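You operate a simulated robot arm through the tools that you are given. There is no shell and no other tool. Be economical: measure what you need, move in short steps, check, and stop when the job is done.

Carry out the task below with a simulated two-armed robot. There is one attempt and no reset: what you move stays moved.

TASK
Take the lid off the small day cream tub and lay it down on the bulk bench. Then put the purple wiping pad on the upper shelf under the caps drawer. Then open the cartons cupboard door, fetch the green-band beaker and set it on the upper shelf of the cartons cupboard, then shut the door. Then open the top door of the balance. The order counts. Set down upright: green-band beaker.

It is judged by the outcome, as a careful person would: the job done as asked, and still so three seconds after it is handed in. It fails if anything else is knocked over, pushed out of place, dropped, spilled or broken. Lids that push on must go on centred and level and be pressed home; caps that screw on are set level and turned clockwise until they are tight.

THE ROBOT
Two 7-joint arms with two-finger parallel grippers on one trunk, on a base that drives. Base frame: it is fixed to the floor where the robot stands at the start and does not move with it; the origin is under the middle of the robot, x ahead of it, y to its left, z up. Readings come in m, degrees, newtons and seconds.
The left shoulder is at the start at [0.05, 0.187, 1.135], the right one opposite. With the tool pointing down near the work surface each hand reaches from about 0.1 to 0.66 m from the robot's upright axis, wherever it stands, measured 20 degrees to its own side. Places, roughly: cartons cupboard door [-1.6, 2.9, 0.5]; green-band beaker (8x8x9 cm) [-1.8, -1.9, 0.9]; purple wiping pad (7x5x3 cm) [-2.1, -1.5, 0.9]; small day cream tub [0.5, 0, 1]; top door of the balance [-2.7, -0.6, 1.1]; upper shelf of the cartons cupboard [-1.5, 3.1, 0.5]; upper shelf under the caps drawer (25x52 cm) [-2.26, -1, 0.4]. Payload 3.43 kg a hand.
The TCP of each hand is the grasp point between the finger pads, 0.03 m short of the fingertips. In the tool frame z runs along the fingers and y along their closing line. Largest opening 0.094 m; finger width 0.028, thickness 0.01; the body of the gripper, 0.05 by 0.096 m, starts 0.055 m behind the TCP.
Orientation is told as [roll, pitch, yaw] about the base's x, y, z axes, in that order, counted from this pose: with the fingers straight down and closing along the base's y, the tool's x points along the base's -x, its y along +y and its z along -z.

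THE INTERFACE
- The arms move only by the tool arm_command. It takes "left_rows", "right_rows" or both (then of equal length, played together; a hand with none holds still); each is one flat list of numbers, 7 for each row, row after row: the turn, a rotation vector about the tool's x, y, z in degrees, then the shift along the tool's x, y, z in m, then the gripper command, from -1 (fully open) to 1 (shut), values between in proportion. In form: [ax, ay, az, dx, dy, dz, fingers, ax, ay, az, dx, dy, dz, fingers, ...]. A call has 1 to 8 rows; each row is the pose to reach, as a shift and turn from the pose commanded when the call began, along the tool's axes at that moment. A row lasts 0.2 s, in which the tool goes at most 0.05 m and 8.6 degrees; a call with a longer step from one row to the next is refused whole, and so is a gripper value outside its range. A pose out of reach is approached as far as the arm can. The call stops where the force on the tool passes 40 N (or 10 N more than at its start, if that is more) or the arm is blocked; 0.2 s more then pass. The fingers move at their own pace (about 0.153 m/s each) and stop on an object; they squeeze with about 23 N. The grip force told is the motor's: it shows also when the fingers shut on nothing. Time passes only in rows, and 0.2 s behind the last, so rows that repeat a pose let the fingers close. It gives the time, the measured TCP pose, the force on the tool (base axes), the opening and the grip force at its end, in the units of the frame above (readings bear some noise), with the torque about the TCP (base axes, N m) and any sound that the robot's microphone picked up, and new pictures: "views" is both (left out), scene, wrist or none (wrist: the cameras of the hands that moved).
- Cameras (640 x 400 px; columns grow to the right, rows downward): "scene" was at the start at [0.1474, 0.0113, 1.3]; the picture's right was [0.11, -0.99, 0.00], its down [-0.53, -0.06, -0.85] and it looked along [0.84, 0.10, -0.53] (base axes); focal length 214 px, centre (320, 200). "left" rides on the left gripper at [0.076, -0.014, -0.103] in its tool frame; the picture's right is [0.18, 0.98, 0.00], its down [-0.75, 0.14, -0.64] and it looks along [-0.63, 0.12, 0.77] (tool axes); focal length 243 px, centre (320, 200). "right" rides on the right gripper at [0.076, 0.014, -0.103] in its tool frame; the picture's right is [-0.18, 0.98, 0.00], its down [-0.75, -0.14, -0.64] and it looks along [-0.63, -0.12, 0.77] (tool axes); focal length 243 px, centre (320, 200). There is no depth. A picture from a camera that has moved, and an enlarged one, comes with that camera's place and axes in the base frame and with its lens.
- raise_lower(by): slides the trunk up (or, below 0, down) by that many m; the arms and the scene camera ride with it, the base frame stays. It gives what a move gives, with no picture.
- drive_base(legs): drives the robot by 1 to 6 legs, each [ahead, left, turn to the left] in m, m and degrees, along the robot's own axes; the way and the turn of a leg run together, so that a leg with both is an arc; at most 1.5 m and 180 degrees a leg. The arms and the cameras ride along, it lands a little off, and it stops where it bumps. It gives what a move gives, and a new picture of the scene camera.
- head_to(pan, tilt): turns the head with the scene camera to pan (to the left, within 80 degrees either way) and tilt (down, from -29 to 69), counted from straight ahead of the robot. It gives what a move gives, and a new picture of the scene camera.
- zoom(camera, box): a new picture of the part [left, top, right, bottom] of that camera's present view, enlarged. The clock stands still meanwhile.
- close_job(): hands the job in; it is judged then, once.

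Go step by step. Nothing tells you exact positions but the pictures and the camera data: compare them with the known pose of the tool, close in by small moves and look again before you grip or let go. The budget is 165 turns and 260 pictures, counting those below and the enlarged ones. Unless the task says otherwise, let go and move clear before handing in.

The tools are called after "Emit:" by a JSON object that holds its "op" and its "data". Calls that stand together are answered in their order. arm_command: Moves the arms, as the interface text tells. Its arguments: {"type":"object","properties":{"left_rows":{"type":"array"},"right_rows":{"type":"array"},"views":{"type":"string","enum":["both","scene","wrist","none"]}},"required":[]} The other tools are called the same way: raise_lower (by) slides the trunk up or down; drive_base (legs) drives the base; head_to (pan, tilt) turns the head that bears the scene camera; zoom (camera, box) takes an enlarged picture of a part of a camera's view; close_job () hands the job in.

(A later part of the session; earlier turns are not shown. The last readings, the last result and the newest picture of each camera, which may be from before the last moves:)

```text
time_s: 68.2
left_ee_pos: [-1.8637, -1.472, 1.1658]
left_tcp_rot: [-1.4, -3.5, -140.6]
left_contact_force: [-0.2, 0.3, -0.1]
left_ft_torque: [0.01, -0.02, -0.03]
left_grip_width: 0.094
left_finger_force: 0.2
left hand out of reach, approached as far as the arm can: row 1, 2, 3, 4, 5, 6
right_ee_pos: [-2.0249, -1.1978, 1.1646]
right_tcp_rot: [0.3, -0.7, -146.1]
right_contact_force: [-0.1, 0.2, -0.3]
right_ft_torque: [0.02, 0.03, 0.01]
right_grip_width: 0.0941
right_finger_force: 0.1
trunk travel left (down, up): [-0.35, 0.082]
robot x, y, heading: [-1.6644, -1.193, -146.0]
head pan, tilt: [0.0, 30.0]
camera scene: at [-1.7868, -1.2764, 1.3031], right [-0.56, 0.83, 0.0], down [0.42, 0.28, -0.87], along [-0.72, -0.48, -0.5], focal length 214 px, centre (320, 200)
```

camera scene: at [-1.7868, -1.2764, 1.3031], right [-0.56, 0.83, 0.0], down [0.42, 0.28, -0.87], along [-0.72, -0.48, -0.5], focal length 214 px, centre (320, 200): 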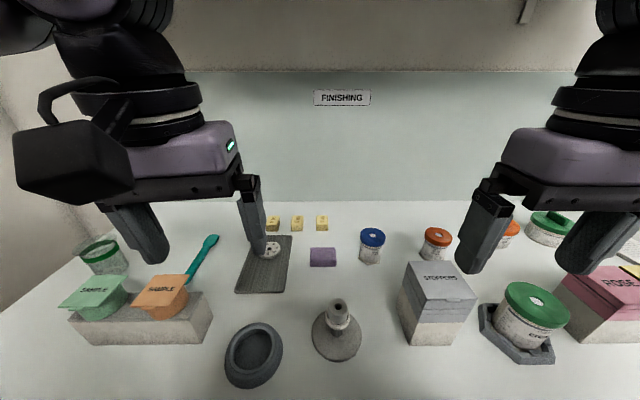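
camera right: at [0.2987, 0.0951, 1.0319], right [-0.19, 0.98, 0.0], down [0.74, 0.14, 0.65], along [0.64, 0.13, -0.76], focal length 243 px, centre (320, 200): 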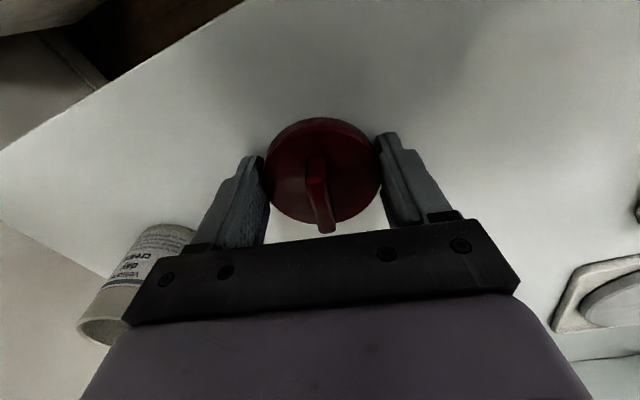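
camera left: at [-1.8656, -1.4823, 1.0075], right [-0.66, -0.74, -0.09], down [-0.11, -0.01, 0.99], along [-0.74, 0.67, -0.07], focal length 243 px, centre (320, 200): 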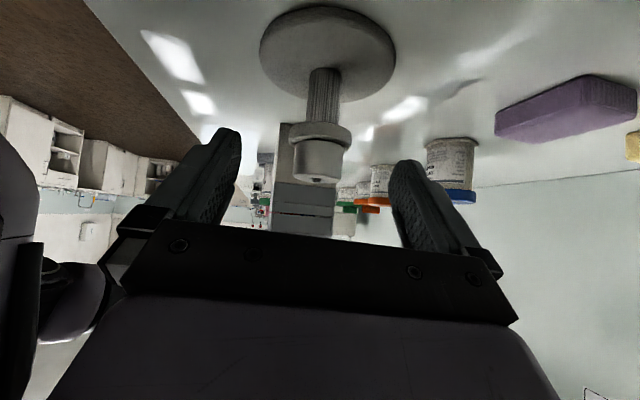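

Clear again, and nothing disturbed. I'll take the pad with the right hand nearly top-down (20° tilt), moving the left hand further left.

Emit:
{"op": "arm_command", "data": {"right_rows": [0, 0, 0, 0, 0, 0, -1, 0, -4, 0, -0.04, 0.035, 0, -1, 0, -8, 0, -0.075, 0.065, 0, -1, 0, -12, 0, -0.11, 0.095, 0, -1, 0, -16, 0, -0.145, 0.125, 0, -1, 0, -20, 0, -0.18, 0.155, 0, -1, 0, -20, 0, -0.219, 0.185, 0, -1, 0, -20, 0, -0.219, 0.185, 0.04, -1], "left_rows": [0, 0, 0, 0, 0.045, 0, -1, 0, 0, 0, 0, 0.09, 0, -1, 0, 0, 0, 0.02, 0.13, 0, -1, 0, 0, 0, 0.04, 0.15, 0, -1, 0, 0, 0, 0.04, 0.15, 0, -1, 0, 0, 0, 0.04, 0.15, 0, -1, 0, 0, 0, 0.04, 0.15, 0, -1, 0, 0, 0, 0.04, 0.15, 0, -1], "views": "both"}}

```text
refused: row 2 steps farther than a row can; nothing moved
```

Emit:
{"op": "arm_command", "data": {"right_rows": [0, 0, 0, -0.035, 0.03, 0, -1, 0, -4, 0, -0.07, 0.06, 0, -1, 0, -8, 0, -0.105, 0.09, 0, -1, 0, -12, 0, -0.14, 0.12, 0, -1, 0, -16, 0, -0.175, 0.15, 0, -1, 0, -20, 0, -0.21, 0.18, 0, -1, 0, -20, 0, -0.219, 0.185, 0.03, -1, 0, -20, 0, -0.219, 0.185, 0.06, -1], "left_rows": [0, 0, 0, 0, 0.045, 0, -1, 0, 0, 0, 0, 0.09, 0, -1, 0, 0, 0, 0.02, 0.13, 0, -1, 0, 0, 0, 0.04, 0.15, 0, -1, 0, 0, 0, 0.04, 0.15, 0, -1, 0, 0, 0, 0.04, 0.15, 0, -1, 0, 0, 0, 0.04, 0.15, 0, -1, 0, 0, 0, 0.04, 0.15, 0, -1], "views": "both"}}

```text
time_s: 70.0
left_ee_pos: [-1.7357, -1.5557, 1.161]
left_tcp_rot: [-1.0, -2.7, -139.0]
left_contact_force: [-0.2, -0.1, 0.9]
left_ft_torque: [0.0, -0.02, 0.0]
left_grip_width: 0.094
left_finger_force: 0.2
right_ee_pos: [-2.106, -1.4734, 1.1087]
right_tcp_rot: [0.3, -20.7, -146.3]
right_contact_force: [0.3, -0.4, 0.5]
right_ft_torque: [0.0, 0.02, -0.03]
right_grip_width: 0.0938
right_finger_force: 0.0
trunk travel left (down, up): [-0.35, 0.082]
robot x, y, heading: [-1.6613, -1.1931, -146.3]
head pan, tilt: [0.0, 30.0]
camera scene: at [-1.787, -1.2767, 1.303], right [-0.56, 0.83, 0.0], down [0.42, 0.28, -0.87], along [-0.72, -0.48, -0.5], focal length 214 px, centre (320, 200)
camera right: at [-2.0085, -1.4246, 1.1788], right [0.4, -0.91, 0.07], down [-0.48, -0.14, 0.87], along [-0.78, -0.38, -0.49], focal length 243 px, centre (320, 200)
camera left: at [-1.6835, -1.495, 1.2611], right [0.78, -0.62, -0.02], down [-0.45, -0.59, 0.67], along [-0.43, -0.52, -0.74], focal length 243 px, centre (320, 200)
```

scene: 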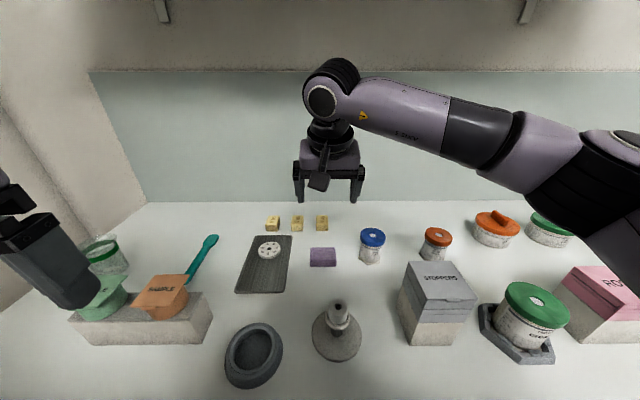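
right: 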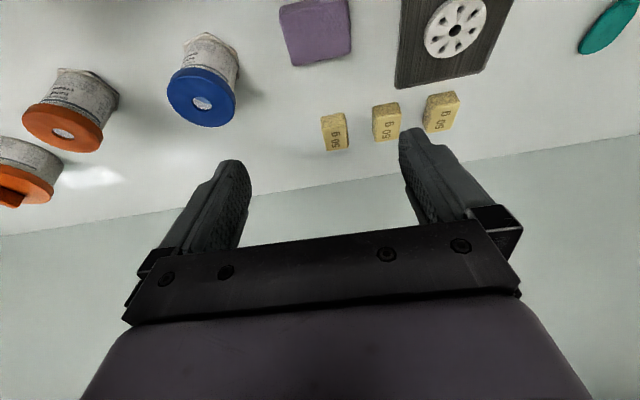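
left: 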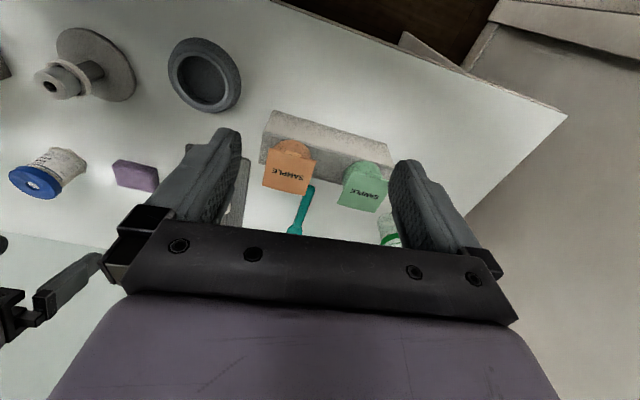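

Emit:
{"op": "arm_command", "data": {"right_rows": [0, 0, 0, 0.01, 0.004, 0.028, -1, 0, 0, 0, 0.02, 0.0067, 0.056, -1, 0, 0, 0, 0.03, 0.0067, 0.084, -1, 0, 0, 0, 0.04, 0.0067, 0.112, -1, 0, 0, 0, 0.05, 0.0067, 0.14, -1], "views": "both"}}

Emit:
{"op": "zoom", "data": {"camera": "scene", "box": [270, 190, 390, 270]}}

```text
time_s: 71.2
left_ee_pos: [-1.737, -1.5572, 1.1609]
left_tcp_rot: [-0.8, -2.7, -139.0]
left_contact_force: [-0.5, 0.1, 0.2]
left_ft_torque: [-0.06, -0.01, -0.03]
left_grip_width: 0.0941
left_finger_force: 0.1
right_ee_pos: [-2.1028, -1.4814, 0.9585]
right_tcp_rot: [0.4, -20.7, -146.3]
right_contact_force: [0.0, 0.5, 0.1]
right_ft_torque: [0.02, 0.01, -0.02]
right_grip_width: 0.0942
right_finger_force: 0.0
trunk travel left (down, up): [-0.35, 0.082]
robot x, y, heading: [-1.6646, -1.1972, -146.2]
head pan, tilt: [0.0, 30.0]
camera scene: at [-1.7871, -1.2767, 1.303], right [-0.56, 0.83, 0.0], down [0.42, 0.28, -0.87], along [-0.72, -0.48, -0.5], focal length 214 px, centre (320, 200)
camera right: at [-2.0062, -1.4324, 1.0283], right [0.4, -0.91, 0.07], down [-0.48, -0.14, 0.87], along [-0.78, -0.38, -0.49], focal length 243 px, centre (320, 200)
```

scene: 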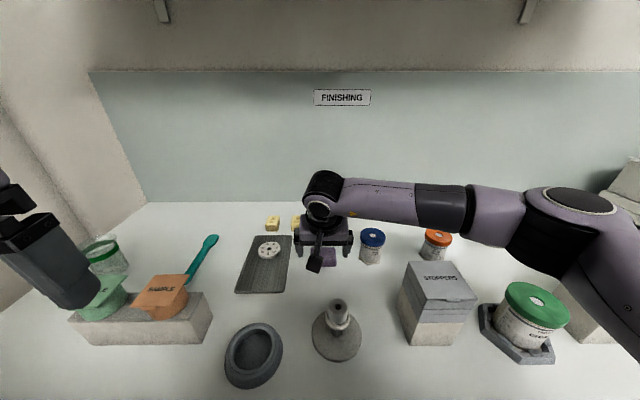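
right: 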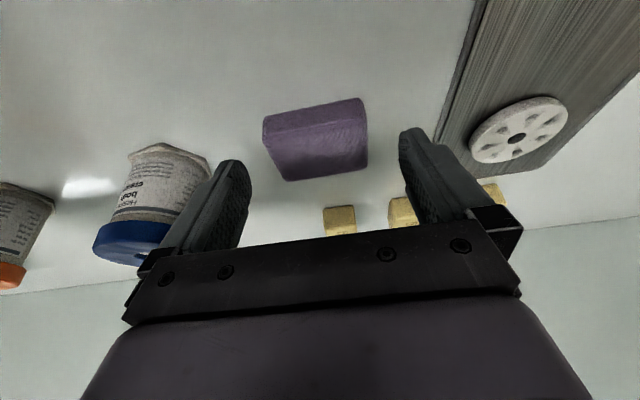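

```text
5.00 times, centred on (330, 230) of scene
camera zoom: at [-1.7871, -1.2767, 1.303], right [-0.56, 0.83, 0.0], down [0.42, 0.28, -0.87], along [-0.72, -0.48, -0.5], focal length 1072 px, centre (270, 50)
```

zoom: 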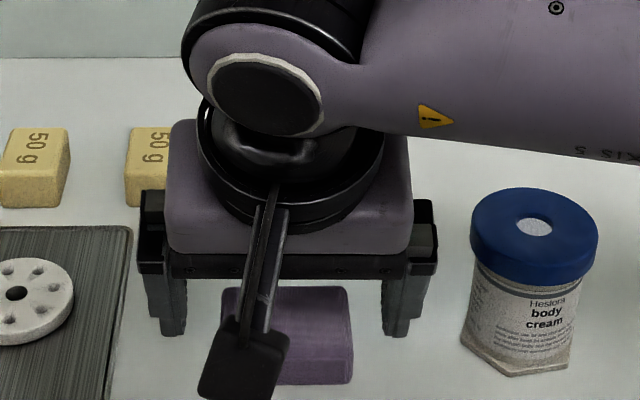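

Emit:
{"op": "arm_command", "data": {"right_rows": [0, 0, 0, 0.004, 0, 0.01, -1, 0, 0, 0, 0.0078, 0, 0.0206, -1, 0, 0, 0, 0.0078, 0, 0.0206, 1, 0, 0, 0, 0.0078, 0, 0.0206, 1], "views": "wrist"}}

```text
time_s: 72.2
left_ee_pos: [-1.7376, -1.5563, 1.1603]
left_tcp_rot: [-0.9, -2.7, -138.9]
left_contact_force: [0.1, -0.4, 0.1]
left_ft_torque: [0.0, 0.01, 0.01]
left_grip_width: 0.094
left_finger_force: 0.0
right_ee_pos: [-2.1036, -1.4815, 0.9373]
right_tcp_rot: [0.2, -20.7, -146.3]
right_contact_force: [0.7, 0.9, 0.3]
right_ft_torque: [-0.01, 0.0, 0.04]
right_grip_width: 0.0635
right_finger_force: 23.0
trunk travel left (down, up): [-0.35, 0.082]
robot x, y, heading: [-1.663, -1.1946, -146.3]
head pan, tilt: [0.0, 30.0]
camera right: at [-2.0058, -1.4333, 1.0063], right [0.4, -0.91, 0.07], down [-0.48, -0.15, 0.87], along [-0.78, -0.38, -0.49], focal length 243 px, centre (320, 200)
```

right: 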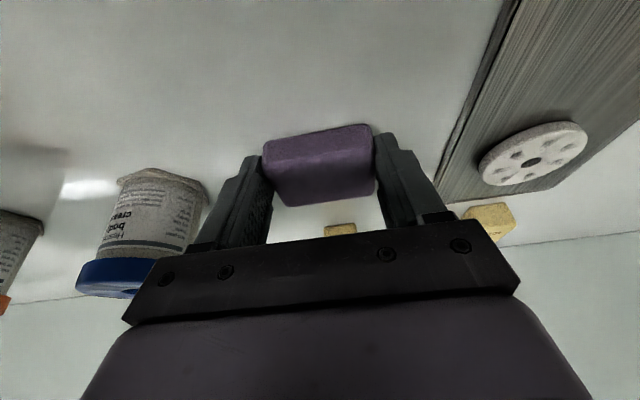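

Pad gripped. Lift straight up, pull in, and drive back and right toward the CAPS shelf.

Emit:
{"op": "arm_command", "data": {"right_rows": [0, 0, 0, -0.014, 0, -0.037, 1, 0, 0, 0, -0.028, 0, -0.075, 1, 0, 0, 0, -0.042, 0, -0.112, 1, 0, 0, 0, -0.056, 0, -0.15, 1, 0, 0, 0, -0.07, 0, -0.187, 1, 0, 0, 0, -0.04, -0.02, -0.2, 1, 0, 0, 0, 0.0, -0.04, -0.215, 1], "views": "none"}}

Emit:
{"op": "drive_base", "data": {"legs": [[-0.5, 0, 0], [0, -0.42, 0]]}}

Emit:
{"op": "head_to", "data": {"pan": 0, "tilt": 45}}

```text
time_s: 73.8
left_ee_pos: [-1.736, -1.5553, 1.1612]
left_tcp_rot: [-0.8, -2.7, -139.0]
left_contact_force: [0.0, -0.2, 0.2]
left_ft_torque: [-0.01, -0.01, 0.02]
left_grip_width: 0.0941
left_finger_force: 0.0
right_ee_pos: [-2.0638, -1.4053, 1.1394]
right_tcp_rot: [0.2, -20.7, -146.3]
right_contact_force: [1.1, 0.3, -0.5]
right_ft_torque: [0.01, 0.03, -0.01]
right_grip_width: 0.0638
right_finger_force: 22.5
trunk travel left (down, up): [-0.35, 0.082]
robot x, y, heading: [-1.6633, -1.1934, -146.0]
head pan, tilt: [0.0, 30.0]
```

```text
time_s: 80.7
left_ee_pos: [-1.5689, -0.9178, 1.16]
left_tcp_rot: [-0.9, -2.8, -139.0]
left_contact_force: [0.0, 0.7, 0.3]
left_ft_torque: [0.03, -0.02, -0.02]
left_grip_width: 0.094
left_finger_force: 0.1
right_ee_pos: [-1.8963, -0.7668, 1.1383]
right_tcp_rot: [0.2, -20.7, -146.4]
right_contact_force: [0.2, 0.4, -0.3]
right_ft_torque: [-0.03, 0.02, -0.02]
right_grip_width: 0.0634
right_finger_force: 22.5
trunk travel left (down, up): [-0.35, 0.082]
robot x, y, heading: [-1.4971, -0.5564, -146.1]
head pan, tilt: [0.0, 30.0]
camera scene: at [-1.6189, -0.6379, 1.303], right [-0.56, 0.83, 0.0], down [0.42, 0.28, -0.87], along [-0.72, -0.48, -0.5], focal length 214 px, centre (320, 200)
```

scene: 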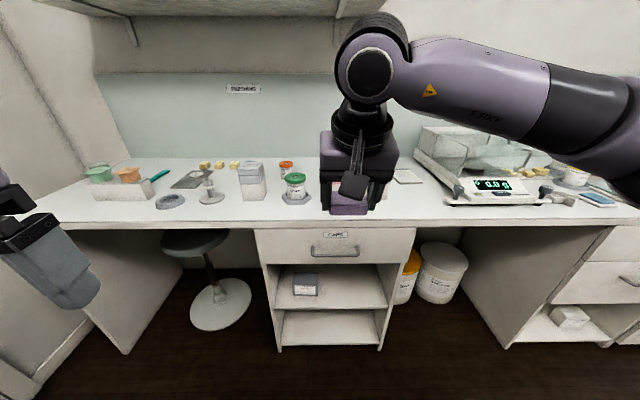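

```text
time_s: 81.5
left_ee_pos: [-1.5694, -0.918, 1.1615]
left_tcp_rot: [-0.9, -2.7, -139.0]
left_contact_force: [0.9, 0.1, 0.7]
left_ft_torque: [0.0, 0.03, -0.03]
left_grip_width: 0.0939
left_finger_force: 0.1
right_ee_pos: [-1.8946, -0.766, 1.1383]
right_tcp_rot: [0.3, -20.7, -146.3]
right_contact_force: [0.3, -0.3, 0.0]
right_ft_torque: [0.01, 0.0, -0.03]
right_grip_width: 0.0635
right_finger_force: 22.6
trunk travel left (down, up): [-0.35, 0.082]
robot x, y, heading: [-1.4965, -0.5567, -146.6]
head pan, tilt: [0.0, 45.0]
camera scene: at [-1.6113, -0.6329, 1.2805], right [-0.56, 0.83, 0.0], down [0.59, 0.39, -0.71], along [-0.59, -0.39, -0.71], focal length 214 px, centre (320, 200)
```

scene: 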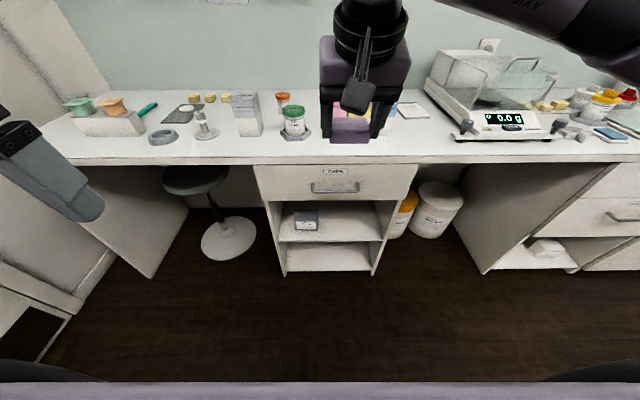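

Emit:
{"op": "raise_lower", "data": {"by": -0.34}}

Emit:
{"op": "head_to", "data": {"pan": 0, "tilt": 35}}

Emit:
{"op": "zoom", "data": {"camera": "scene", "box": [230, 140, 440, 290]}}

```text
time_s: 84.8
left_ee_pos: [-1.5696, -0.9181, 0.8211]
left_tcp_rot: [-0.9, -2.6, -139.0]
left_contact_force: [0.0, 0.3, -0.2]
left_ft_torque: [0.0, 0.02, 0.0]
left_grip_width: 0.094
left_finger_force: 0.1
right_ee_pos: [-1.8956, -0.7675, 0.7984]
right_tcp_rot: [0.3, -20.8, -146.5]
right_contact_force: [-0.3, -0.2, -0.9]
right_ft_torque: [-0.04, 0.01, -0.03]
right_grip_width: 0.0635
right_finger_force: 23.7
trunk travel left (down, up): [-0.01, 0.422]
robot x, y, heading: [-1.4956, -0.5546, -146.4]
head pan, tilt: [0.0, 45.0]
```

```text
time_s: 85.5
left_ee_pos: [-1.5682, -0.9184, 0.8205]
left_tcp_rot: [-0.9, -2.7, -139.0]
left_contact_force: [-0.9, -0.1, 0.1]
left_ft_torque: [0.02, 0.01, 0.0]
left_grip_width: 0.0938
left_finger_force: 0.0
right_ee_pos: [-1.8963, -0.7669, 0.7986]
right_tcp_rot: [0.3, -20.7, -146.3]
right_contact_force: [-0.5, 0.2, -0.9]
right_ft_torque: [0.02, 0.02, 0.02]
right_grip_width: 0.0637
right_finger_force: 23.3
trunk travel left (down, up): [-0.01, 0.422]
robot x, y, heading: [-1.4933, -0.5537, -146.2]
head pan, tilt: [0.0, 35.0]
camera scene: at [-1.6168, -0.6366, 0.9552], right [-0.56, 0.83, 0.0], down [0.48, 0.32, -0.82], along [-0.68, -0.45, -0.57], focal length 214 px, centre (320, 200)
```

scene: 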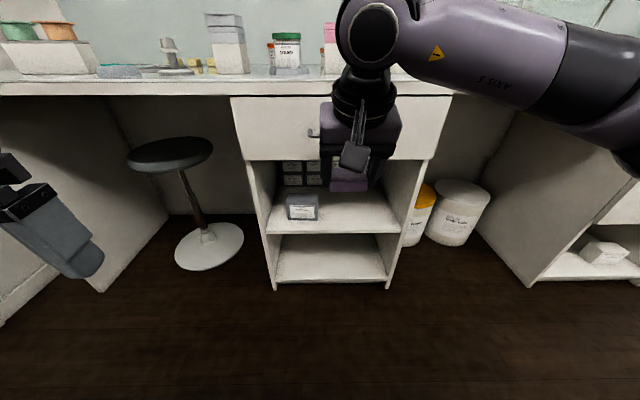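

```text
2.67 times, centred on (335, 215) of scene
camera zoom: at [-1.6168, -0.6366, 0.9552], right [-0.56, 0.83, 0.0], down [0.48, 0.32, -0.82], along [-0.68, -0.45, -0.57], focal length 572 px, centre (280, 160)
```

zoom: 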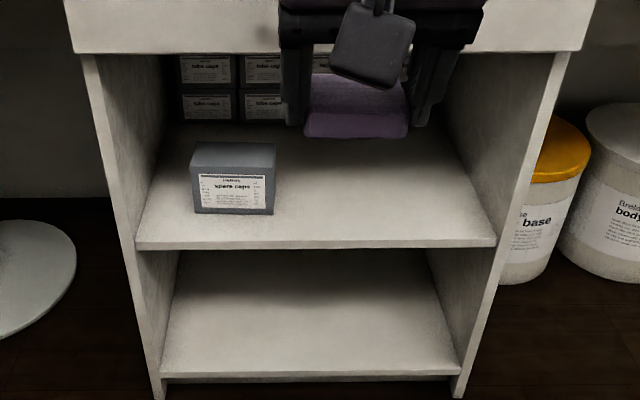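

The upper shelf's surface is at about z=0.385; its right-hand half is free. I'll swing the right hand low and tilt it 45° before driving in.

Emit:
{"op": "arm_command", "data": {"right_rows": [0, -3.04, 0, 0.02, -0.0128, 0.035, 1, 0, -6.08, 0, 0.04, -0.0255, 0.07, 1, 0, -9.1, 0, 0.061, -0.038, 0.105, 1, 0, -12.2, 0, 0.081, -0.051, 0.14, 1, 0, -15.2, 0, 0.101, -0.064, 0.174, 1, 0, -18.2, 0, 0.121, -0.0765, 0.209, 1, 0, -21.3, 0, 0.142, -0.089, 0.244, 1, 0, -24.3, 0, 0.162, -0.102, 0.279, 1], "views": "scene"}}

```text
time_s: 87.3
left_ee_pos: [-1.5693, -0.9174, 0.8199]
left_tcp_rot: [-0.9, -2.8, -139.0]
left_contact_force: [0.0, -0.8, -0.4]
left_ft_torque: [-0.03, -0.04, -0.01]
left_grip_width: 0.0937
left_finger_force: 0.0
right_ee_pos: [-1.9078, -0.6554, 0.4808]
right_tcp_rot: [0.5, -45.0, -146.6]
right_contact_force: [0.3, 0.1, 0.1]
right_ft_torque: [-0.04, -0.02, 0.0]
right_grip_width: 0.0636
right_finger_force: 23.2
trunk travel left (down, up): [-0.01, 0.422]
robot x, y, heading: [-1.4949, -0.5569, -146.1]
head pan, tilt: [0.0, 35.0]
camera scene: at [-1.6168, -0.6367, 0.9552], right [-0.56, 0.83, 0.0], down [0.48, 0.32, -0.82], along [-0.68, -0.45, -0.57], focal length 214 px, centre (320, 200)
```

scene: 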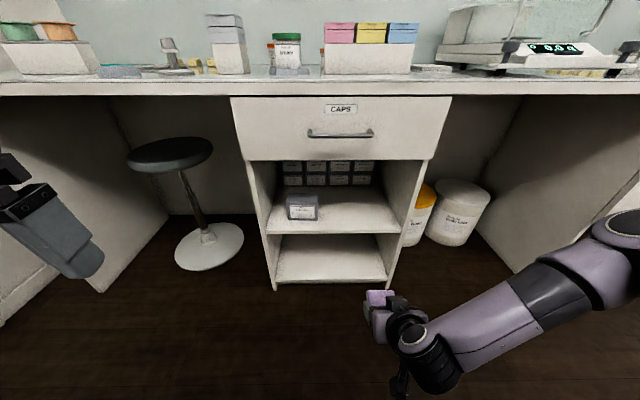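

Emit:
{"op": "drive_base", "data": {"legs": [[0.27, 0, 0]]}}

Emit:
{"op": "zoom", "data": {"camera": "scene", "box": [200, 200, 480, 400]}}

```text
time_s: 89.2
left_ee_pos: [-1.7945, -1.0687, 0.8209]
left_tcp_rot: [-0.9, -2.7, -139.1]
left_contact_force: [-0.2, 0.8, -0.3]
left_ft_torque: [0.0, -0.03, 0.02]
left_grip_width: 0.0943
left_finger_force: 0.1
right_ee_pos: [-2.1334, -0.8063, 0.4801]
right_tcp_rot: [0.4, -45.1, -146.6]
right_contact_force: [0.0, 0.5, -0.5]
right_ft_torque: [0.01, 0.02, 0.04]
right_grip_width: 0.0638
right_finger_force: 23.5
trunk travel left (down, up): [-0.01, 0.422]
robot x, y, heading: [-1.7194, -0.7051, -146.2]
head pan, tilt: [0.0, 35.0]
camera scene: at [-1.8427, -0.7873, 0.9552], right [-0.55, 0.83, 0.0], down [0.48, 0.32, -0.82], along [-0.68, -0.45, -0.57], focal length 214 px, centre (320, 200)
```

scene: 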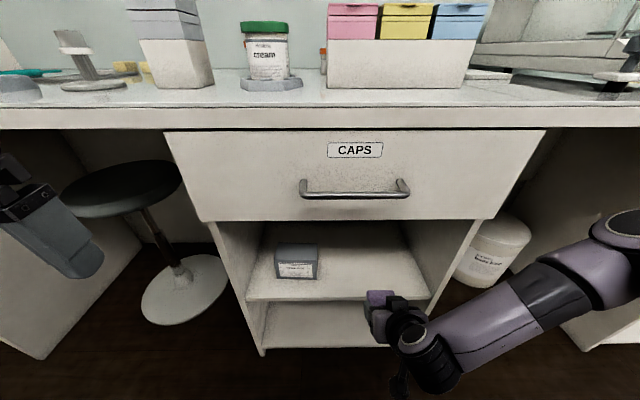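

```text
2.00 times, centred on (340, 300) of scene
camera zoom: at [-1.8427, -0.7873, 0.9552], right [-0.55, 0.83, 0.0], down [0.48, 0.32, -0.82], along [-0.68, -0.45, -0.57], focal length 429 px, centre (280, 0)
```

zoom: 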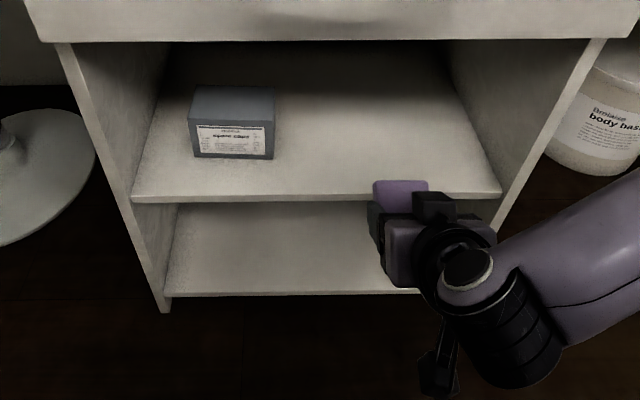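

Emit:
{"op": "arm_command", "data": {"right_rows": [0, 0, 0, -0.03, 0, 0.03, 1, 0, 0, 0, -0.06, 0, 0.06, 1, 0, 0, 0, -0.09, 0, 0.09, 1, 0, 0, 0, -0.074, 0, 0.106, 1], "views": "both"}}

Emit:
{"op": "zoom", "data": {"camera": "scene", "box": [240, 200, 480, 360]}}

```text
time_s: 90.2
left_ee_pos: [-1.7943, -1.0681, 0.8205]
left_tcp_rot: [-0.9, -2.7, -139.1]
left_contact_force: [-0.1, -0.3, -0.1]
left_ft_torque: [0.02, 0.0, -0.02]
left_grip_width: 0.0939
left_finger_force: 0.0
right_ee_pos: [-2.2392, -0.8773, 0.4582]
right_tcp_rot: [0.3, -45.0, -146.6]
right_contact_force: [-0.6, 0.6, -0.3]
right_ft_torque: [0.02, 0.02, 0.0]
right_grip_width: 0.0637
right_finger_force: 22.7
trunk travel left (down, up): [-0.01, 0.422]
robot x, y, heading: [-1.7214, -0.7033, -146.4]
head pan, tilt: [0.0, 35.0]
camera scene: at [-1.8427, -0.7873, 0.9553], right [-0.55, 0.83, 0.0], down [0.48, 0.32, -0.82], along [-0.68, -0.45, -0.57], focal length 214 px, centre (320, 200)
camera right: at [-2.1259, -0.8191, 0.4772], right [0.44, -0.89, 0.13], down [-0.15, 0.08, 0.99], along [-0.89, -0.45, -0.1], focal length 243 px, centre (320, 200)
```

scene: 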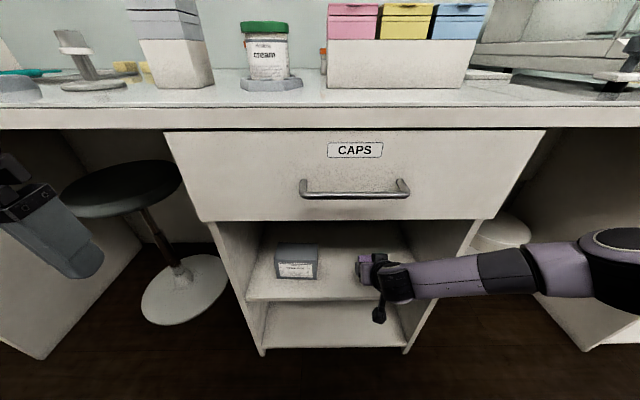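
right: 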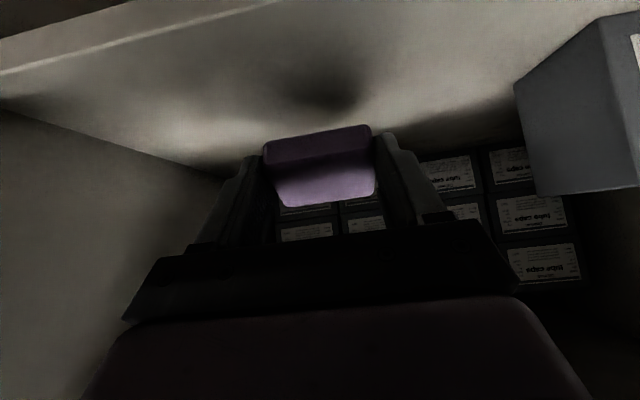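

```text
2.50 times, centred on (360, 280) of scene
camera zoom: at [-1.8427, -0.7873, 0.9553], right [-0.55, 0.83, 0.0], down [0.48, 0.32, -0.82], along [-0.68, -0.45, -0.57], focal length 536 px, centre (220, 0)
```

zoom: 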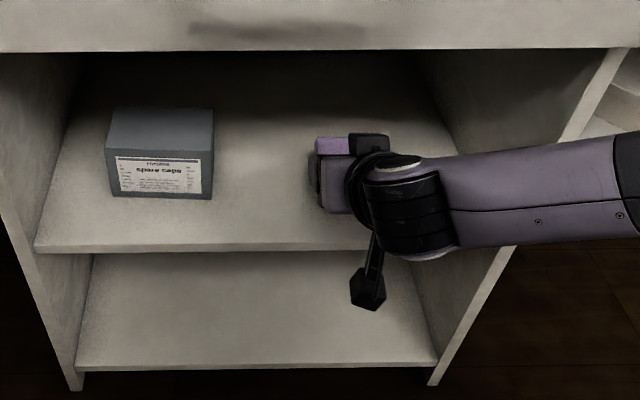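

Emit:
{"op": "arm_command", "data": {"right_rows": [0, 0, 0, 0.006, 0, 0.006, 1, 0, 0, 0, 0.012, 0, 0.012, 1, 0, 0, 0, 0.016, 0, 0.016, 1, 0, 0, 0, 0.02, 0, 0.02, 1, 0, 0, 0, 0.024, 0, 0.024, 1, 0, 0, 0, 0.0275, 0, 0.0275, 1], "views": "wrist"}}

Emit:
{"op": "zoom", "data": {"camera": "scene", "box": [300, 220, 460, 330]}}

```text
time_s: 91.6
left_ee_pos: [-1.7936, -1.0679, 0.8221]
left_tcp_rot: [-1.0, -2.9, -139.0]
left_contact_force: [0.1, -0.3, 1.3]
left_ft_torque: [0.0, 0.01, 0.0]
left_grip_width: 0.0938
left_finger_force: 0.0
right_ee_pos: [-2.24, -0.879, 0.4236]
right_tcp_rot: [0.5, -45.6, -146.6]
right_contact_force: [6.0, 6.7, 24.4]
right_ft_torque: [0.12, 0.01, -0.05]
right_grip_width: 0.0637
right_finger_force: 22.5
trunk travel left (down, up): [-0.01, 0.422]
robot x, y, heading: [-1.7216, -0.7085, -146.4]
head pan, tilt: [0.0, 35.0]
camera right: at [-2.1265, -0.8204, 0.4422], right [0.44, -0.89, 0.14], down [-0.14, 0.08, 0.99], along [-0.89, -0.45, -0.09], focal length 243 px, centre (320, 200)
```

right: 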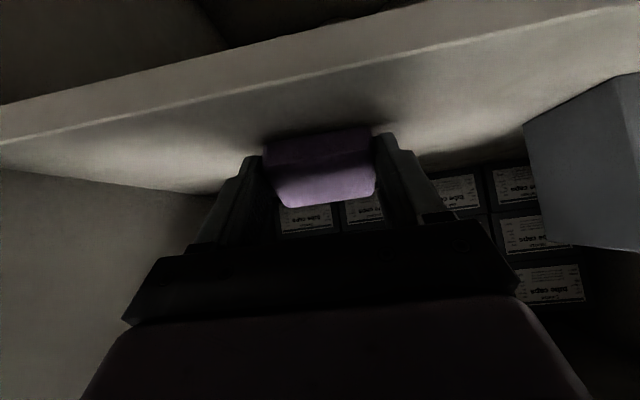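

```text
3.64 times, centred on (380, 275) of scene
camera zoom: at [-1.8411, -0.7866, 0.956], right [-0.55, 0.83, 0.0], down [0.48, 0.32, -0.82], along [-0.68, -0.45, -0.57], focal length 780 px, centre (102, -73)
```

zoom: 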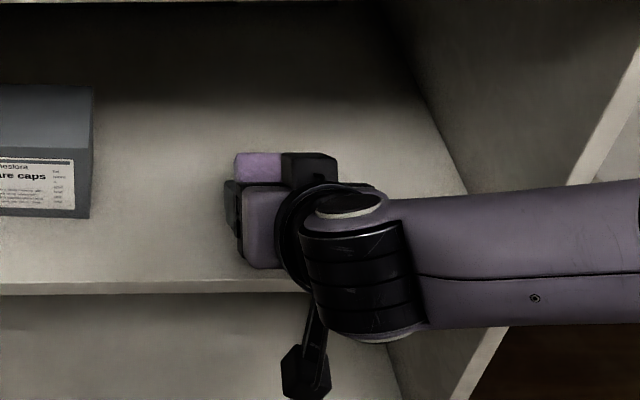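

The pad's near edge is resting on the shelf; I'll open the fingers so it settles flat, then look.

Emit:
{"op": "arm_command", "data": {"right_rows": [0, 0, 0, 0, 0, 0, 0, 0, 0, 0, 0, 0, 0, -1, 0, 0, 0, 0, 0, 0, -1], "views": "wrist"}}

```text
time_s: 92.4
left_ee_pos: [-1.795, -1.0688, 0.8208]
left_tcp_rot: [-0.8, -2.8, -138.9]
left_contact_force: [-0.1, 0.2, 0.8]
left_ft_torque: [0.01, 0.01, 0.01]
left_grip_width: 0.0941
left_finger_force: 0.1
right_ee_pos: [-2.2367, -0.8797, 0.4214]
right_tcp_rot: [0.6, -45.2, -146.6]
right_contact_force: [13.5, -11.1, 20.6]
right_ft_torque: [0.27, 0.33, 0.01]
right_grip_width: 0.0853
right_finger_force: 0.1
trunk travel left (down, up): [-0.01, 0.422]
robot x, y, heading: [-1.7188, -0.7076, -146.3]
head pan, tilt: [0.0, 35.0]
camera right: at [-2.124, -0.8202, 0.4401], right [0.44, -0.89, 0.14], down [-0.15, 0.08, 0.99], along [-0.89, -0.45, -0.1], focal length 243 px, centre (320, 200)
```

right: 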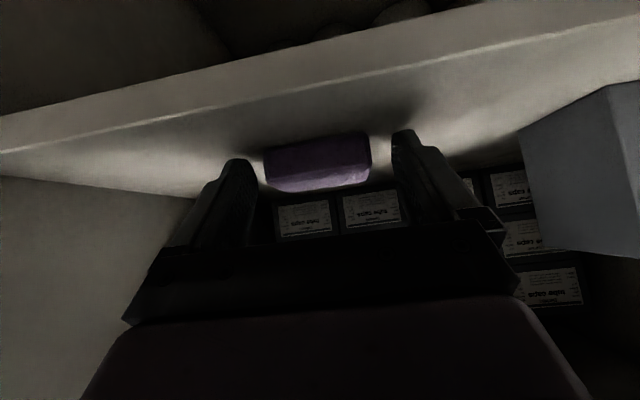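

Pad lies flat. Retreat up and back.

Emit:
{"op": "arm_command", "data": {"right_rows": [0, 0, 0, -0.007, 0, -0.007, -1, 0, 0, 0, -0.012, 0, -0.015, -1, 0, 0, 0, -0.01, 0, -0.05, -1, 0, 0, 0, 0, 0, -0.09, -1, 0, 0, 0, 0.03, 0, -0.12, -1, 0, 0, 0, 0.06, 0, -0.13, -1], "views": "none"}}

Emit:
{"op": "drive_base", "data": {"legs": [[-0.35, 0, 0]]}}

Emit:
{"op": "zoom", "data": {"camera": "scene", "box": [230, 140, 430, 290]}}

```text
time_s: 93.8
left_ee_pos: [-1.7955, -1.0679, 0.821]
left_tcp_rot: [-0.9, -2.7, -139.1]
left_contact_force: [0.2, -0.6, -0.5]
left_ft_torque: [0.0, 0.0, -0.02]
left_grip_width: 0.0941
left_finger_force: 0.1
right_ee_pos: [-2.1256, -0.8005, 0.4674]
right_tcp_rot: [0.3, -44.9, -146.5]
right_contact_force: [0.1, 0.5, -0.4]
right_ft_torque: [-0.02, -0.05, -0.02]
right_grip_width: 0.0939
right_finger_force: 0.0
trunk travel left (down, up): [-0.01, 0.422]
robot x, y, heading: [-1.7194, -0.7064, -146.0]
head pan, tilt: [0.0, 35.0]
```

```text
time_s: 96.1
left_ee_pos: [-1.5091, -0.8793, 0.8197]
left_tcp_rot: [-0.9, -2.8, -138.7]
left_contact_force: [0.1, 0.1, -0.1]
left_ft_torque: [0.03, 0.0, 0.0]
left_grip_width: 0.0943
left_finger_force: 0.1
right_ee_pos: [-1.8429, -0.6142, 0.4683]
right_tcp_rot: [0.4, -45.0, -146.2]
right_contact_force: [0.1, 0.5, 0.4]
right_ft_torque: [0.01, 0.01, 0.02]
right_grip_width: 0.094
right_finger_force: 0.0
trunk travel left (down, up): [-0.01, 0.422]
robot x, y, heading: [-1.4394, -0.5168, -145.8]
head pan, tilt: [0.0, 35.0]
camera scene: at [-1.5586, -0.5976, 0.9552], right [-0.56, 0.83, 0.0], down [0.48, 0.32, -0.82], along [-0.68, -0.46, -0.57], focal length 214 px, centre (320, 200)
```

scene: 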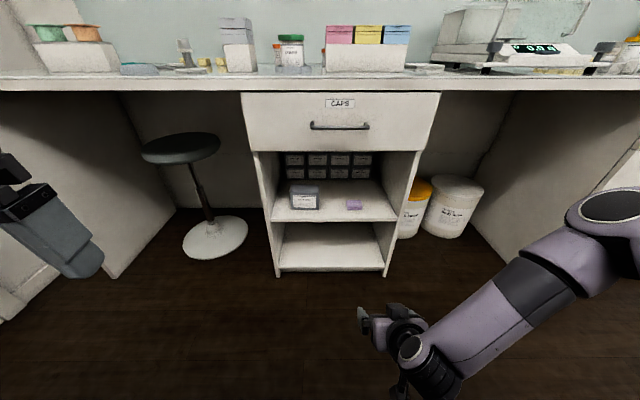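

```text
2.67 times, centred on (330, 215) of scene
camera zoom: at [-1.5586, -0.5976, 0.9552], right [-0.56, 0.83, 0.0], down [0.48, 0.32, -0.82], along [-0.68, -0.46, -0.57], focal length 572 px, centre (293, 160)
```

zoom: 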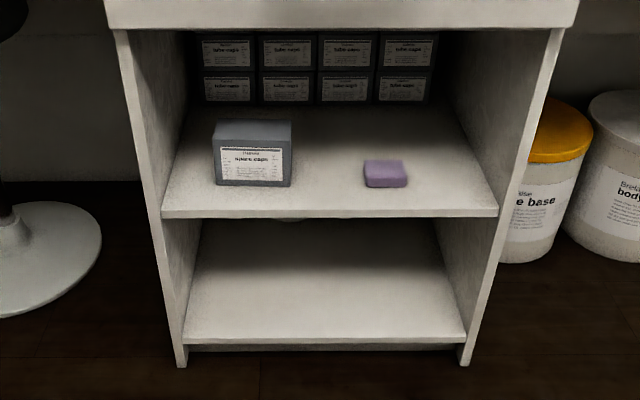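

The pad lies flat on the upper shelf under CAPS. Next: tuck the right arm, raise the trunk, and turn toward the cartons cupboard.

Emit:
{"op": "arm_command", "data": {"right_rows": [0, 7.5, 0, -0.024, -0.008, -0.035, -1, 0, 15, 0, -0.047, -0.017, -0.071, -1, 0, 22.5, 0, -0.071, -0.025, -0.106, -1, 0, 30, 0, -0.095, -0.033, -0.141, -1, 0, 37.5, 0, -0.118, -0.042, -0.177, -1, 0, 45, 0, -0.142, -0.05, -0.212, -1], "views": "none"}}

Emit:
{"op": "raise_lower", "data": {"by": 0.3}}

Emit:
{"op": "drive_base", "data": {"legs": [[-0.25, 0, 0], [0, 0, -124]]}}

Emit:
{"op": "head_to", "data": {"pan": 0, "tilt": 15}}

```text
time_s: 97.5
left_ee_pos: [-1.5091, -0.879, 0.8206]
left_tcp_rot: [-0.9, -2.6, -138.8]
left_contact_force: [-0.6, 0.7, -0.1]
left_ft_torque: [0.01, 0.0, 0.03]
left_grip_width: 0.0942
left_finger_force: 0.0
right_ee_pos: [-1.8291, -0.5431, 0.7181]
right_tcp_rot: [0.2, 0.1, -145.9]
right_contact_force: [0.8, -0.5, -0.7]
right_ft_torque: [-0.02, 0.02, 0.0]
right_grip_width: 0.094
right_finger_force: 0.0
trunk travel left (down, up): [-0.01, 0.422]
robot x, y, heading: [-1.4394, -0.5159, -146.1]
head pan, tilt: [0.0, 35.0]
```

```text
time_s: 100.5
left_ee_pos: [-1.5099, -0.8789, 1.1207]
left_tcp_rot: [-1.0, -2.7, -138.6]
left_contact_force: [-0.1, -0.7, -0.3]
left_ft_torque: [0.03, 0.02, -0.02]
left_grip_width: 0.0941
left_finger_force: 0.2
right_ee_pos: [-1.8314, -0.5434, 1.0172]
right_tcp_rot: [0.4, 0.0, -146.0]
right_contact_force: [0.1, 0.1, -0.1]
right_ft_torque: [0.02, 0.04, 0.01]
right_grip_width: 0.0939
right_finger_force: 0.0
trunk travel left (down, up): [-0.31, 0.122]
robot x, y, heading: [-1.4357, -0.5157, -145.8]
head pan, tilt: [0.0, 35.0]
```

```text
time_s: 107.4
left_ee_pos: [-1.4865, -0.1143, 1.1212]
left_tcp_rot: [-0.9, -2.7, 98.4]
left_contact_force: [0.3, 0.3, -0.3]
left_ft_torque: [0.02, 0.0, -0.01]
left_grip_width: 0.0939
left_finger_force: 0.0
right_ee_pos: [-1.0323, -0.0256, 1.0169]
right_tcp_rot: [0.2, -0.1, 91.1]
right_contact_force: [0.3, 0.2, 0.0]
right_ft_torque: [0.0, -0.01, -0.01]
right_grip_width: 0.0937
right_finger_force: 0.1
trunk travel left (down, up): [-0.31, 0.122]
robot x, y, heading: [-1.219, -0.3692, 91.2]
head pan, tilt: [0.0, 35.0]
camera scene: at [-1.225, -0.2239, 1.2552], right [1.0, 0.02, 0.0], down [0.01, -0.57, -0.82], along [-0.02, 0.82, -0.57], focal length 214 px, centre (320, 200)
```

scene: 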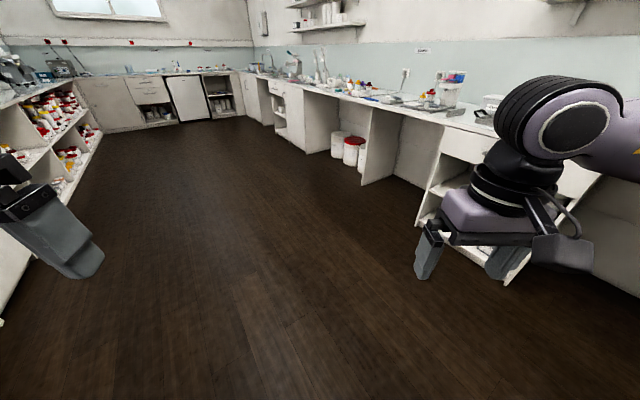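

```text
time_s: 108.3
left_ee_pos: [-1.4863, -0.1154, 1.1197]
left_tcp_rot: [-0.9, -2.7, 98.3]
left_contact_force: [-0.5, -0.1, 0.3]
left_ft_torque: [0.0, 0.0, -0.04]
left_grip_width: 0.0943
left_finger_force: 0.1
right_ee_pos: [-1.0317, -0.0257, 1.0171]
right_tcp_rot: [0.3, 0.1, 91.2]
right_contact_force: [0.1, -1.0, 0.1]
right_ft_torque: [-0.01, 0.0, -0.03]
right_grip_width: 0.0941
right_finger_force: 0.1
trunk travel left (down, up): [-0.31, 0.122]
robot x, y, heading: [-1.2207, -0.3707, 91.1]
head pan, tilt: [0.0, 15.0]
camera scene: at [-1.2252, -0.2185, 1.2871], right [1.0, 0.02, 0.0], down [0.01, -0.26, -0.97], along [-0.02, 0.97, -0.26], focal length 214 px, centre (320, 200)
```

scene: 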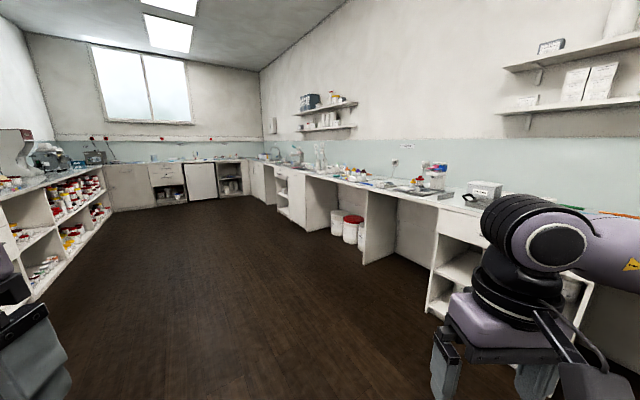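

Emit:
{"op": "zoom", "data": {"camera": "scene", "box": [210, 130, 370, 250]}}

```text
3.33 times, centred on (290, 190) of scene
camera zoom: at [-1.2252, -0.2185, 1.2871], right [1.0, 0.02, 0.0], down [0.01, -0.26, -0.97], along [-0.02, 0.97, -0.26], focal length 715 px, centre (420, 233)
```

zoom: 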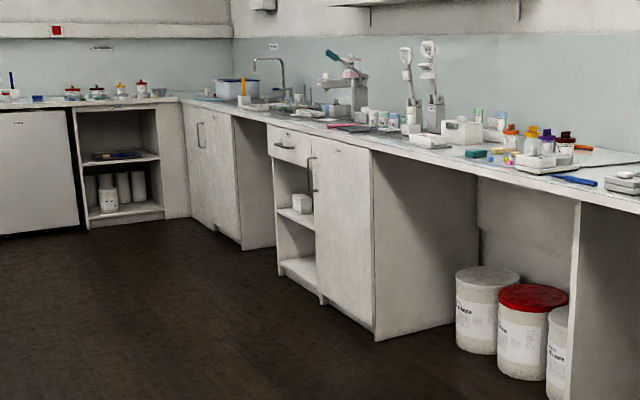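

The cartons cupboard is the door under the packing bench, handle on its left side, hinge on the right. I drive there, ending about 0.9 m in front, facing it.

Emit:
{"op": "drive_base", "data": {"legs": [[1.43, 0.45, 0], [1.4, 0.45, 0], [0, 0, -57]]}}

Emit:
{"op": "head_to", "data": {"pan": 0, "tilt": 35}}

```text
time_s: 125.0
left_ee_pos: [-2.1203, 2.7661, 1.1209]
left_tcp_rot: [-0.8, -2.7, 41.7]
left_contact_force: [0.2, -0.6, -0.3]
left_ft_torque: [0.02, 0.01, -0.02]
left_grip_width: 0.0938
left_finger_force: 0.1
right_ee_pos: [-1.7962, 2.434, 1.0171]
right_tcp_rot: [0.2, 0.1, 34.5]
right_contact_force: [0.1, 0.2, 0.3]
right_ft_torque: [-0.01, 0.03, 0.02]
right_grip_width: 0.094
right_finger_force: 0.2
trunk travel left (down, up): [-0.31, 0.122]
robot x, y, heading: [-2.187, 2.4017, 34.5]
head pan, tilt: [0.0, 15.0]
camera scene: at [-2.0642, 2.4909, 1.2872], right [0.57, -0.82, 0.0], down [-0.21, -0.15, -0.97], along [0.8, 0.55, -0.26], focal length 214 px, centre (320, 200)
```

scene: 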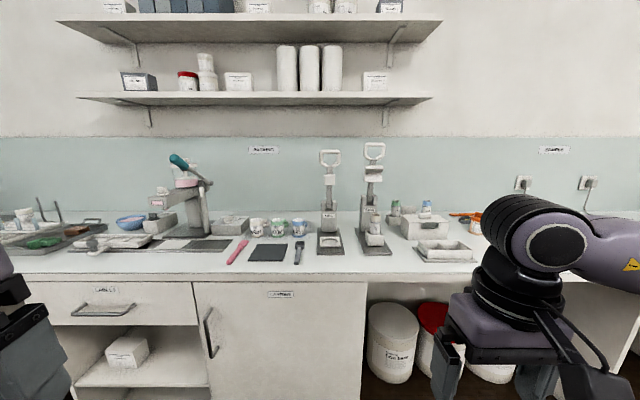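

```text
time_s: 125.8
left_ee_pos: [-2.1208, 2.7651, 1.1204]
left_tcp_rot: [-0.8, -2.8, 41.7]
left_contact_force: [-0.5, -0.2, 1.2]
left_ft_torque: [0.0, -0.01, 0.01]
left_grip_width: 0.0939
left_finger_force: 0.1
right_ee_pos: [-1.7955, 2.4339, 1.0168]
right_tcp_rot: [0.3, 0.0, 34.5]
right_contact_force: [0.2, 0.2, 0.7]
right_ft_torque: [0.01, 0.01, 0.01]
right_grip_width: 0.0941
right_finger_force: 0.1
trunk travel left (down, up): [-0.31, 0.122]
robot x, y, heading: [-2.1914, 2.3996, 34.6]
head pan, tilt: [0.0, 35.0]
camera scene: at [-2.0686, 2.488, 1.2553], right [0.57, -0.82, 0.0], down [-0.47, -0.32, -0.82], along [0.68, 0.46, -0.57], focal length 214 px, centre (320, 200)
```

scene: 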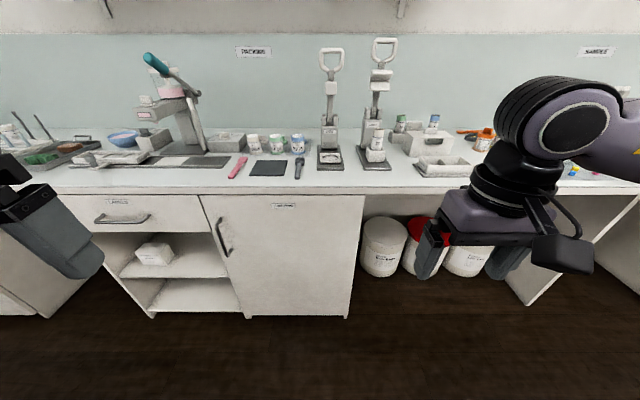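

Emit:
{"op": "zoom", "data": {"camera": "scene", "box": [190, 180, 380, 330]}}

```text
2.67 times, centred on (285, 255) of scene
camera zoom: at [-2.0686, 2.488, 1.2553], right [0.57, -0.82, 0.0], down [-0.47, -0.32, -0.82], along [0.68, 0.46, -0.57], focal length 572 px, centre (413, 53)
```

zoom: 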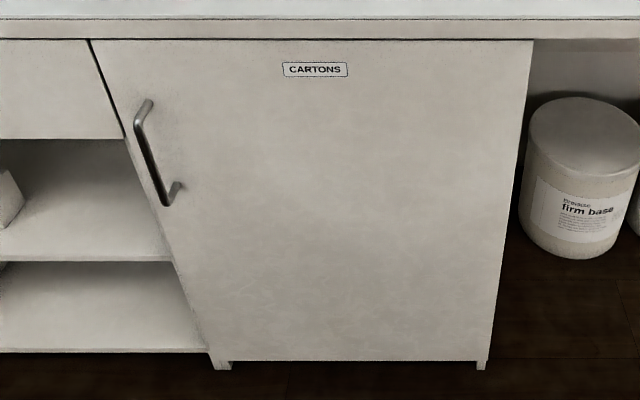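

The CARTONS door: vertical handle at about 0.36 m left of my axis, z 0.585–0.76; hinge on its right. I'll shift left so I stand clear of the swing, lower the trunk, and point the right hand forward.

Emit:
{"op": "drive_base", "data": {"legs": [[0, 0.38, 0], [0.12, 0, 0]]}}

Emit:
{"op": "raise_lower", "data": {"by": -0.25}}

Emit:
{"op": "arm_command", "data": {"right_rows": [0, -7, 0, -0.02, 0.03, 0.016, -1, 0, -14, 0, -0.04, 0.06, 0.032, -1, 0, -21, 0, -0.065, 0.09, 0.048, -1, 0, -28, 0, -0.09, 0.12, 0.065, -1, 0, -35, 0, -0.12, 0.15, 0.081, -1, 0, -42, 0, -0.15, 0.177, 0.097, -1], "views": "none"}}

Emit:
{"op": "arm_command", "data": {"right_rows": [0, -7.6, 0, 0, 0, 0, -1, 0, -15.2, 0, 0, 0, 0, -1, 0, -22.8, 0, 0, 0, 0, -1, 0, -30.4, 0, 0, 0, 0, -1, 0, -38, 0, 0, 0, 0, -1], "views": "both"}}

```text
time_s: 130.6
left_ee_pos: [-2.2349, 3.1461, 1.1205]
left_tcp_rot: [-0.8, -2.8, 41.7]
left_contact_force: [-1.0, 0.0, -0.2]
left_ft_torque: [-0.03, 0.04, 0.0]
left_grip_width: 0.0939
left_finger_force: 0.1
right_ee_pos: [-1.9114, 2.8145, 1.0172]
right_tcp_rot: [0.3, 0.1, 34.3]
right_contact_force: [-0.3, -0.1, 0.4]
right_ft_torque: [-0.08, 0.04, -0.03]
right_grip_width: 0.0938
right_finger_force: 0.0
trunk travel left (down, up): [-0.31, 0.122]
robot x, y, heading: [-2.3052, 2.7829, 34.1]
head pan, tilt: [0.0, 35.0]
camera scene: at [-2.1834, 2.8682, 1.2551], right [0.57, -0.82, 0.0], down [-0.47, -0.33, -0.82], along [0.67, 0.46, -0.57], focal length 214 px, centre (320, 200)
```

scene: 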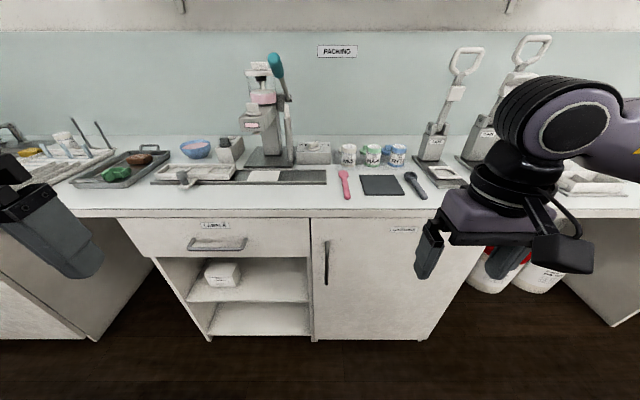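

```text
time_s: 133.1
left_ee_pos: [-2.2359, 3.1466, 0.8703]
left_tcp_rot: [-0.8, -2.7, 41.7]
left_contact_force: [-1.2, -0.6, 0.2]
left_ft_torque: [-0.01, -0.01, -0.03]
left_grip_width: 0.0937
left_finger_force: 0.1
right_ee_pos: [-1.9113, 2.8137, 0.7665]
right_tcp_rot: [0.3, -0.1, 34.4]
right_contact_force: [0.7, -0.4, -0.3]
right_ft_torque: [-0.02, -0.02, 0.04]
right_grip_width: 0.0942
right_finger_force: 0.0
trunk travel left (down, up): [-0.06, 0.372]
robot x, y, heading: [-2.3033, 2.7837, 34.3]
head pan, tilt: [0.0, 35.0]
```

```text
time_s: 134.5
left_ee_pos: [-2.2355, 3.1455, 0.8707]
left_tcp_rot: [-0.9, -2.7, 41.7]
left_contact_force: [-0.4, -0.5, -0.7]
left_ft_torque: [0.01, -0.01, 0.01]
left_grip_width: 0.0939
left_finger_force: 0.0
right_ee_pos: [-1.8904, 3.0434, 0.6714]
right_tcp_rot: [0.5, -42.1, 34.0]
right_contact_force: [1.1, 0.8, -1.2]
right_ft_torque: [0.01, -0.02, 0.02]
right_grip_width: 0.0939
right_finger_force: 0.0
trunk travel left (down, up): [-0.06, 0.372]
robot x, y, heading: [-2.3043, 2.7835, 34.6]
head pan, tilt: [0.0, 35.0]
```

```text
time_s: 135.7
left_ee_pos: [-2.2359, 3.1464, 0.8708]
left_tcp_rot: [-0.8, -2.7, 41.6]
left_contact_force: [0.5, 0.0, 0.1]
left_ft_torque: [-0.01, 0.0, -0.03]
left_grip_width: 0.094
left_finger_force: 0.1
right_ee_pos: [-1.889, 3.0442, 0.6706]
right_tcp_rot: [1.8, -80.0, 32.7]
right_contact_force: [0.5, 0.5, 0.4]
right_ft_torque: [0.03, -0.01, -0.02]
right_grip_width: 0.0941
right_finger_force: 0.0
trunk travel left (down, up): [-0.06, 0.372]
robot x, y, heading: [-2.3074, 2.7836, 34.2]
head pan, tilt: [0.0, 35.0]
camera scene: at [-2.1839, 2.8678, 1.0052], right [0.57, -0.82, 0.0], down [-0.47, -0.32, -0.82], along [0.68, 0.46, -0.57], focal length 214 px, centre (320, 200)
camera right: at [-1.9913, 2.9924, 0.6139], right [-0.53, 0.83, 0.19], down [-0.33, -0.4, 0.85], along [0.78, 0.39, 0.49], focal length 243 px, centre (320, 200)
```

scene: 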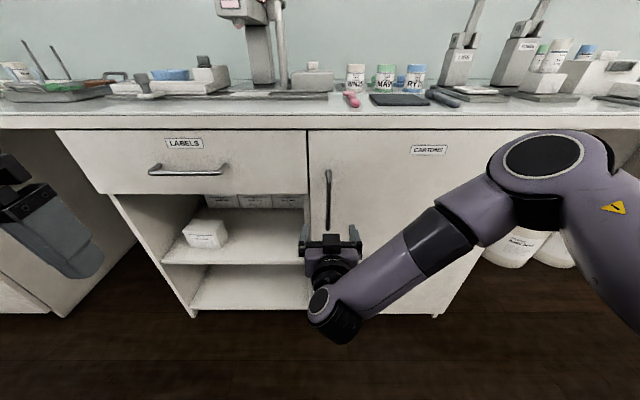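
right: 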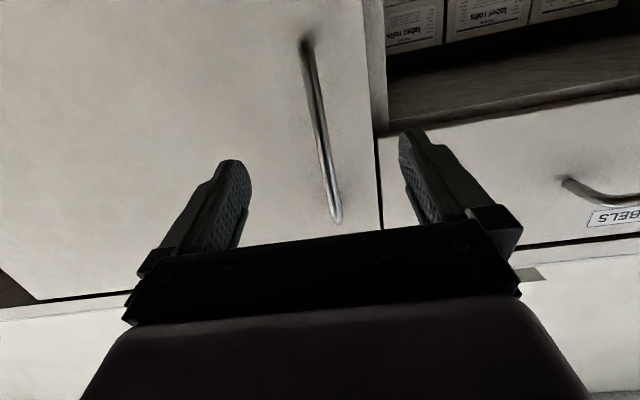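

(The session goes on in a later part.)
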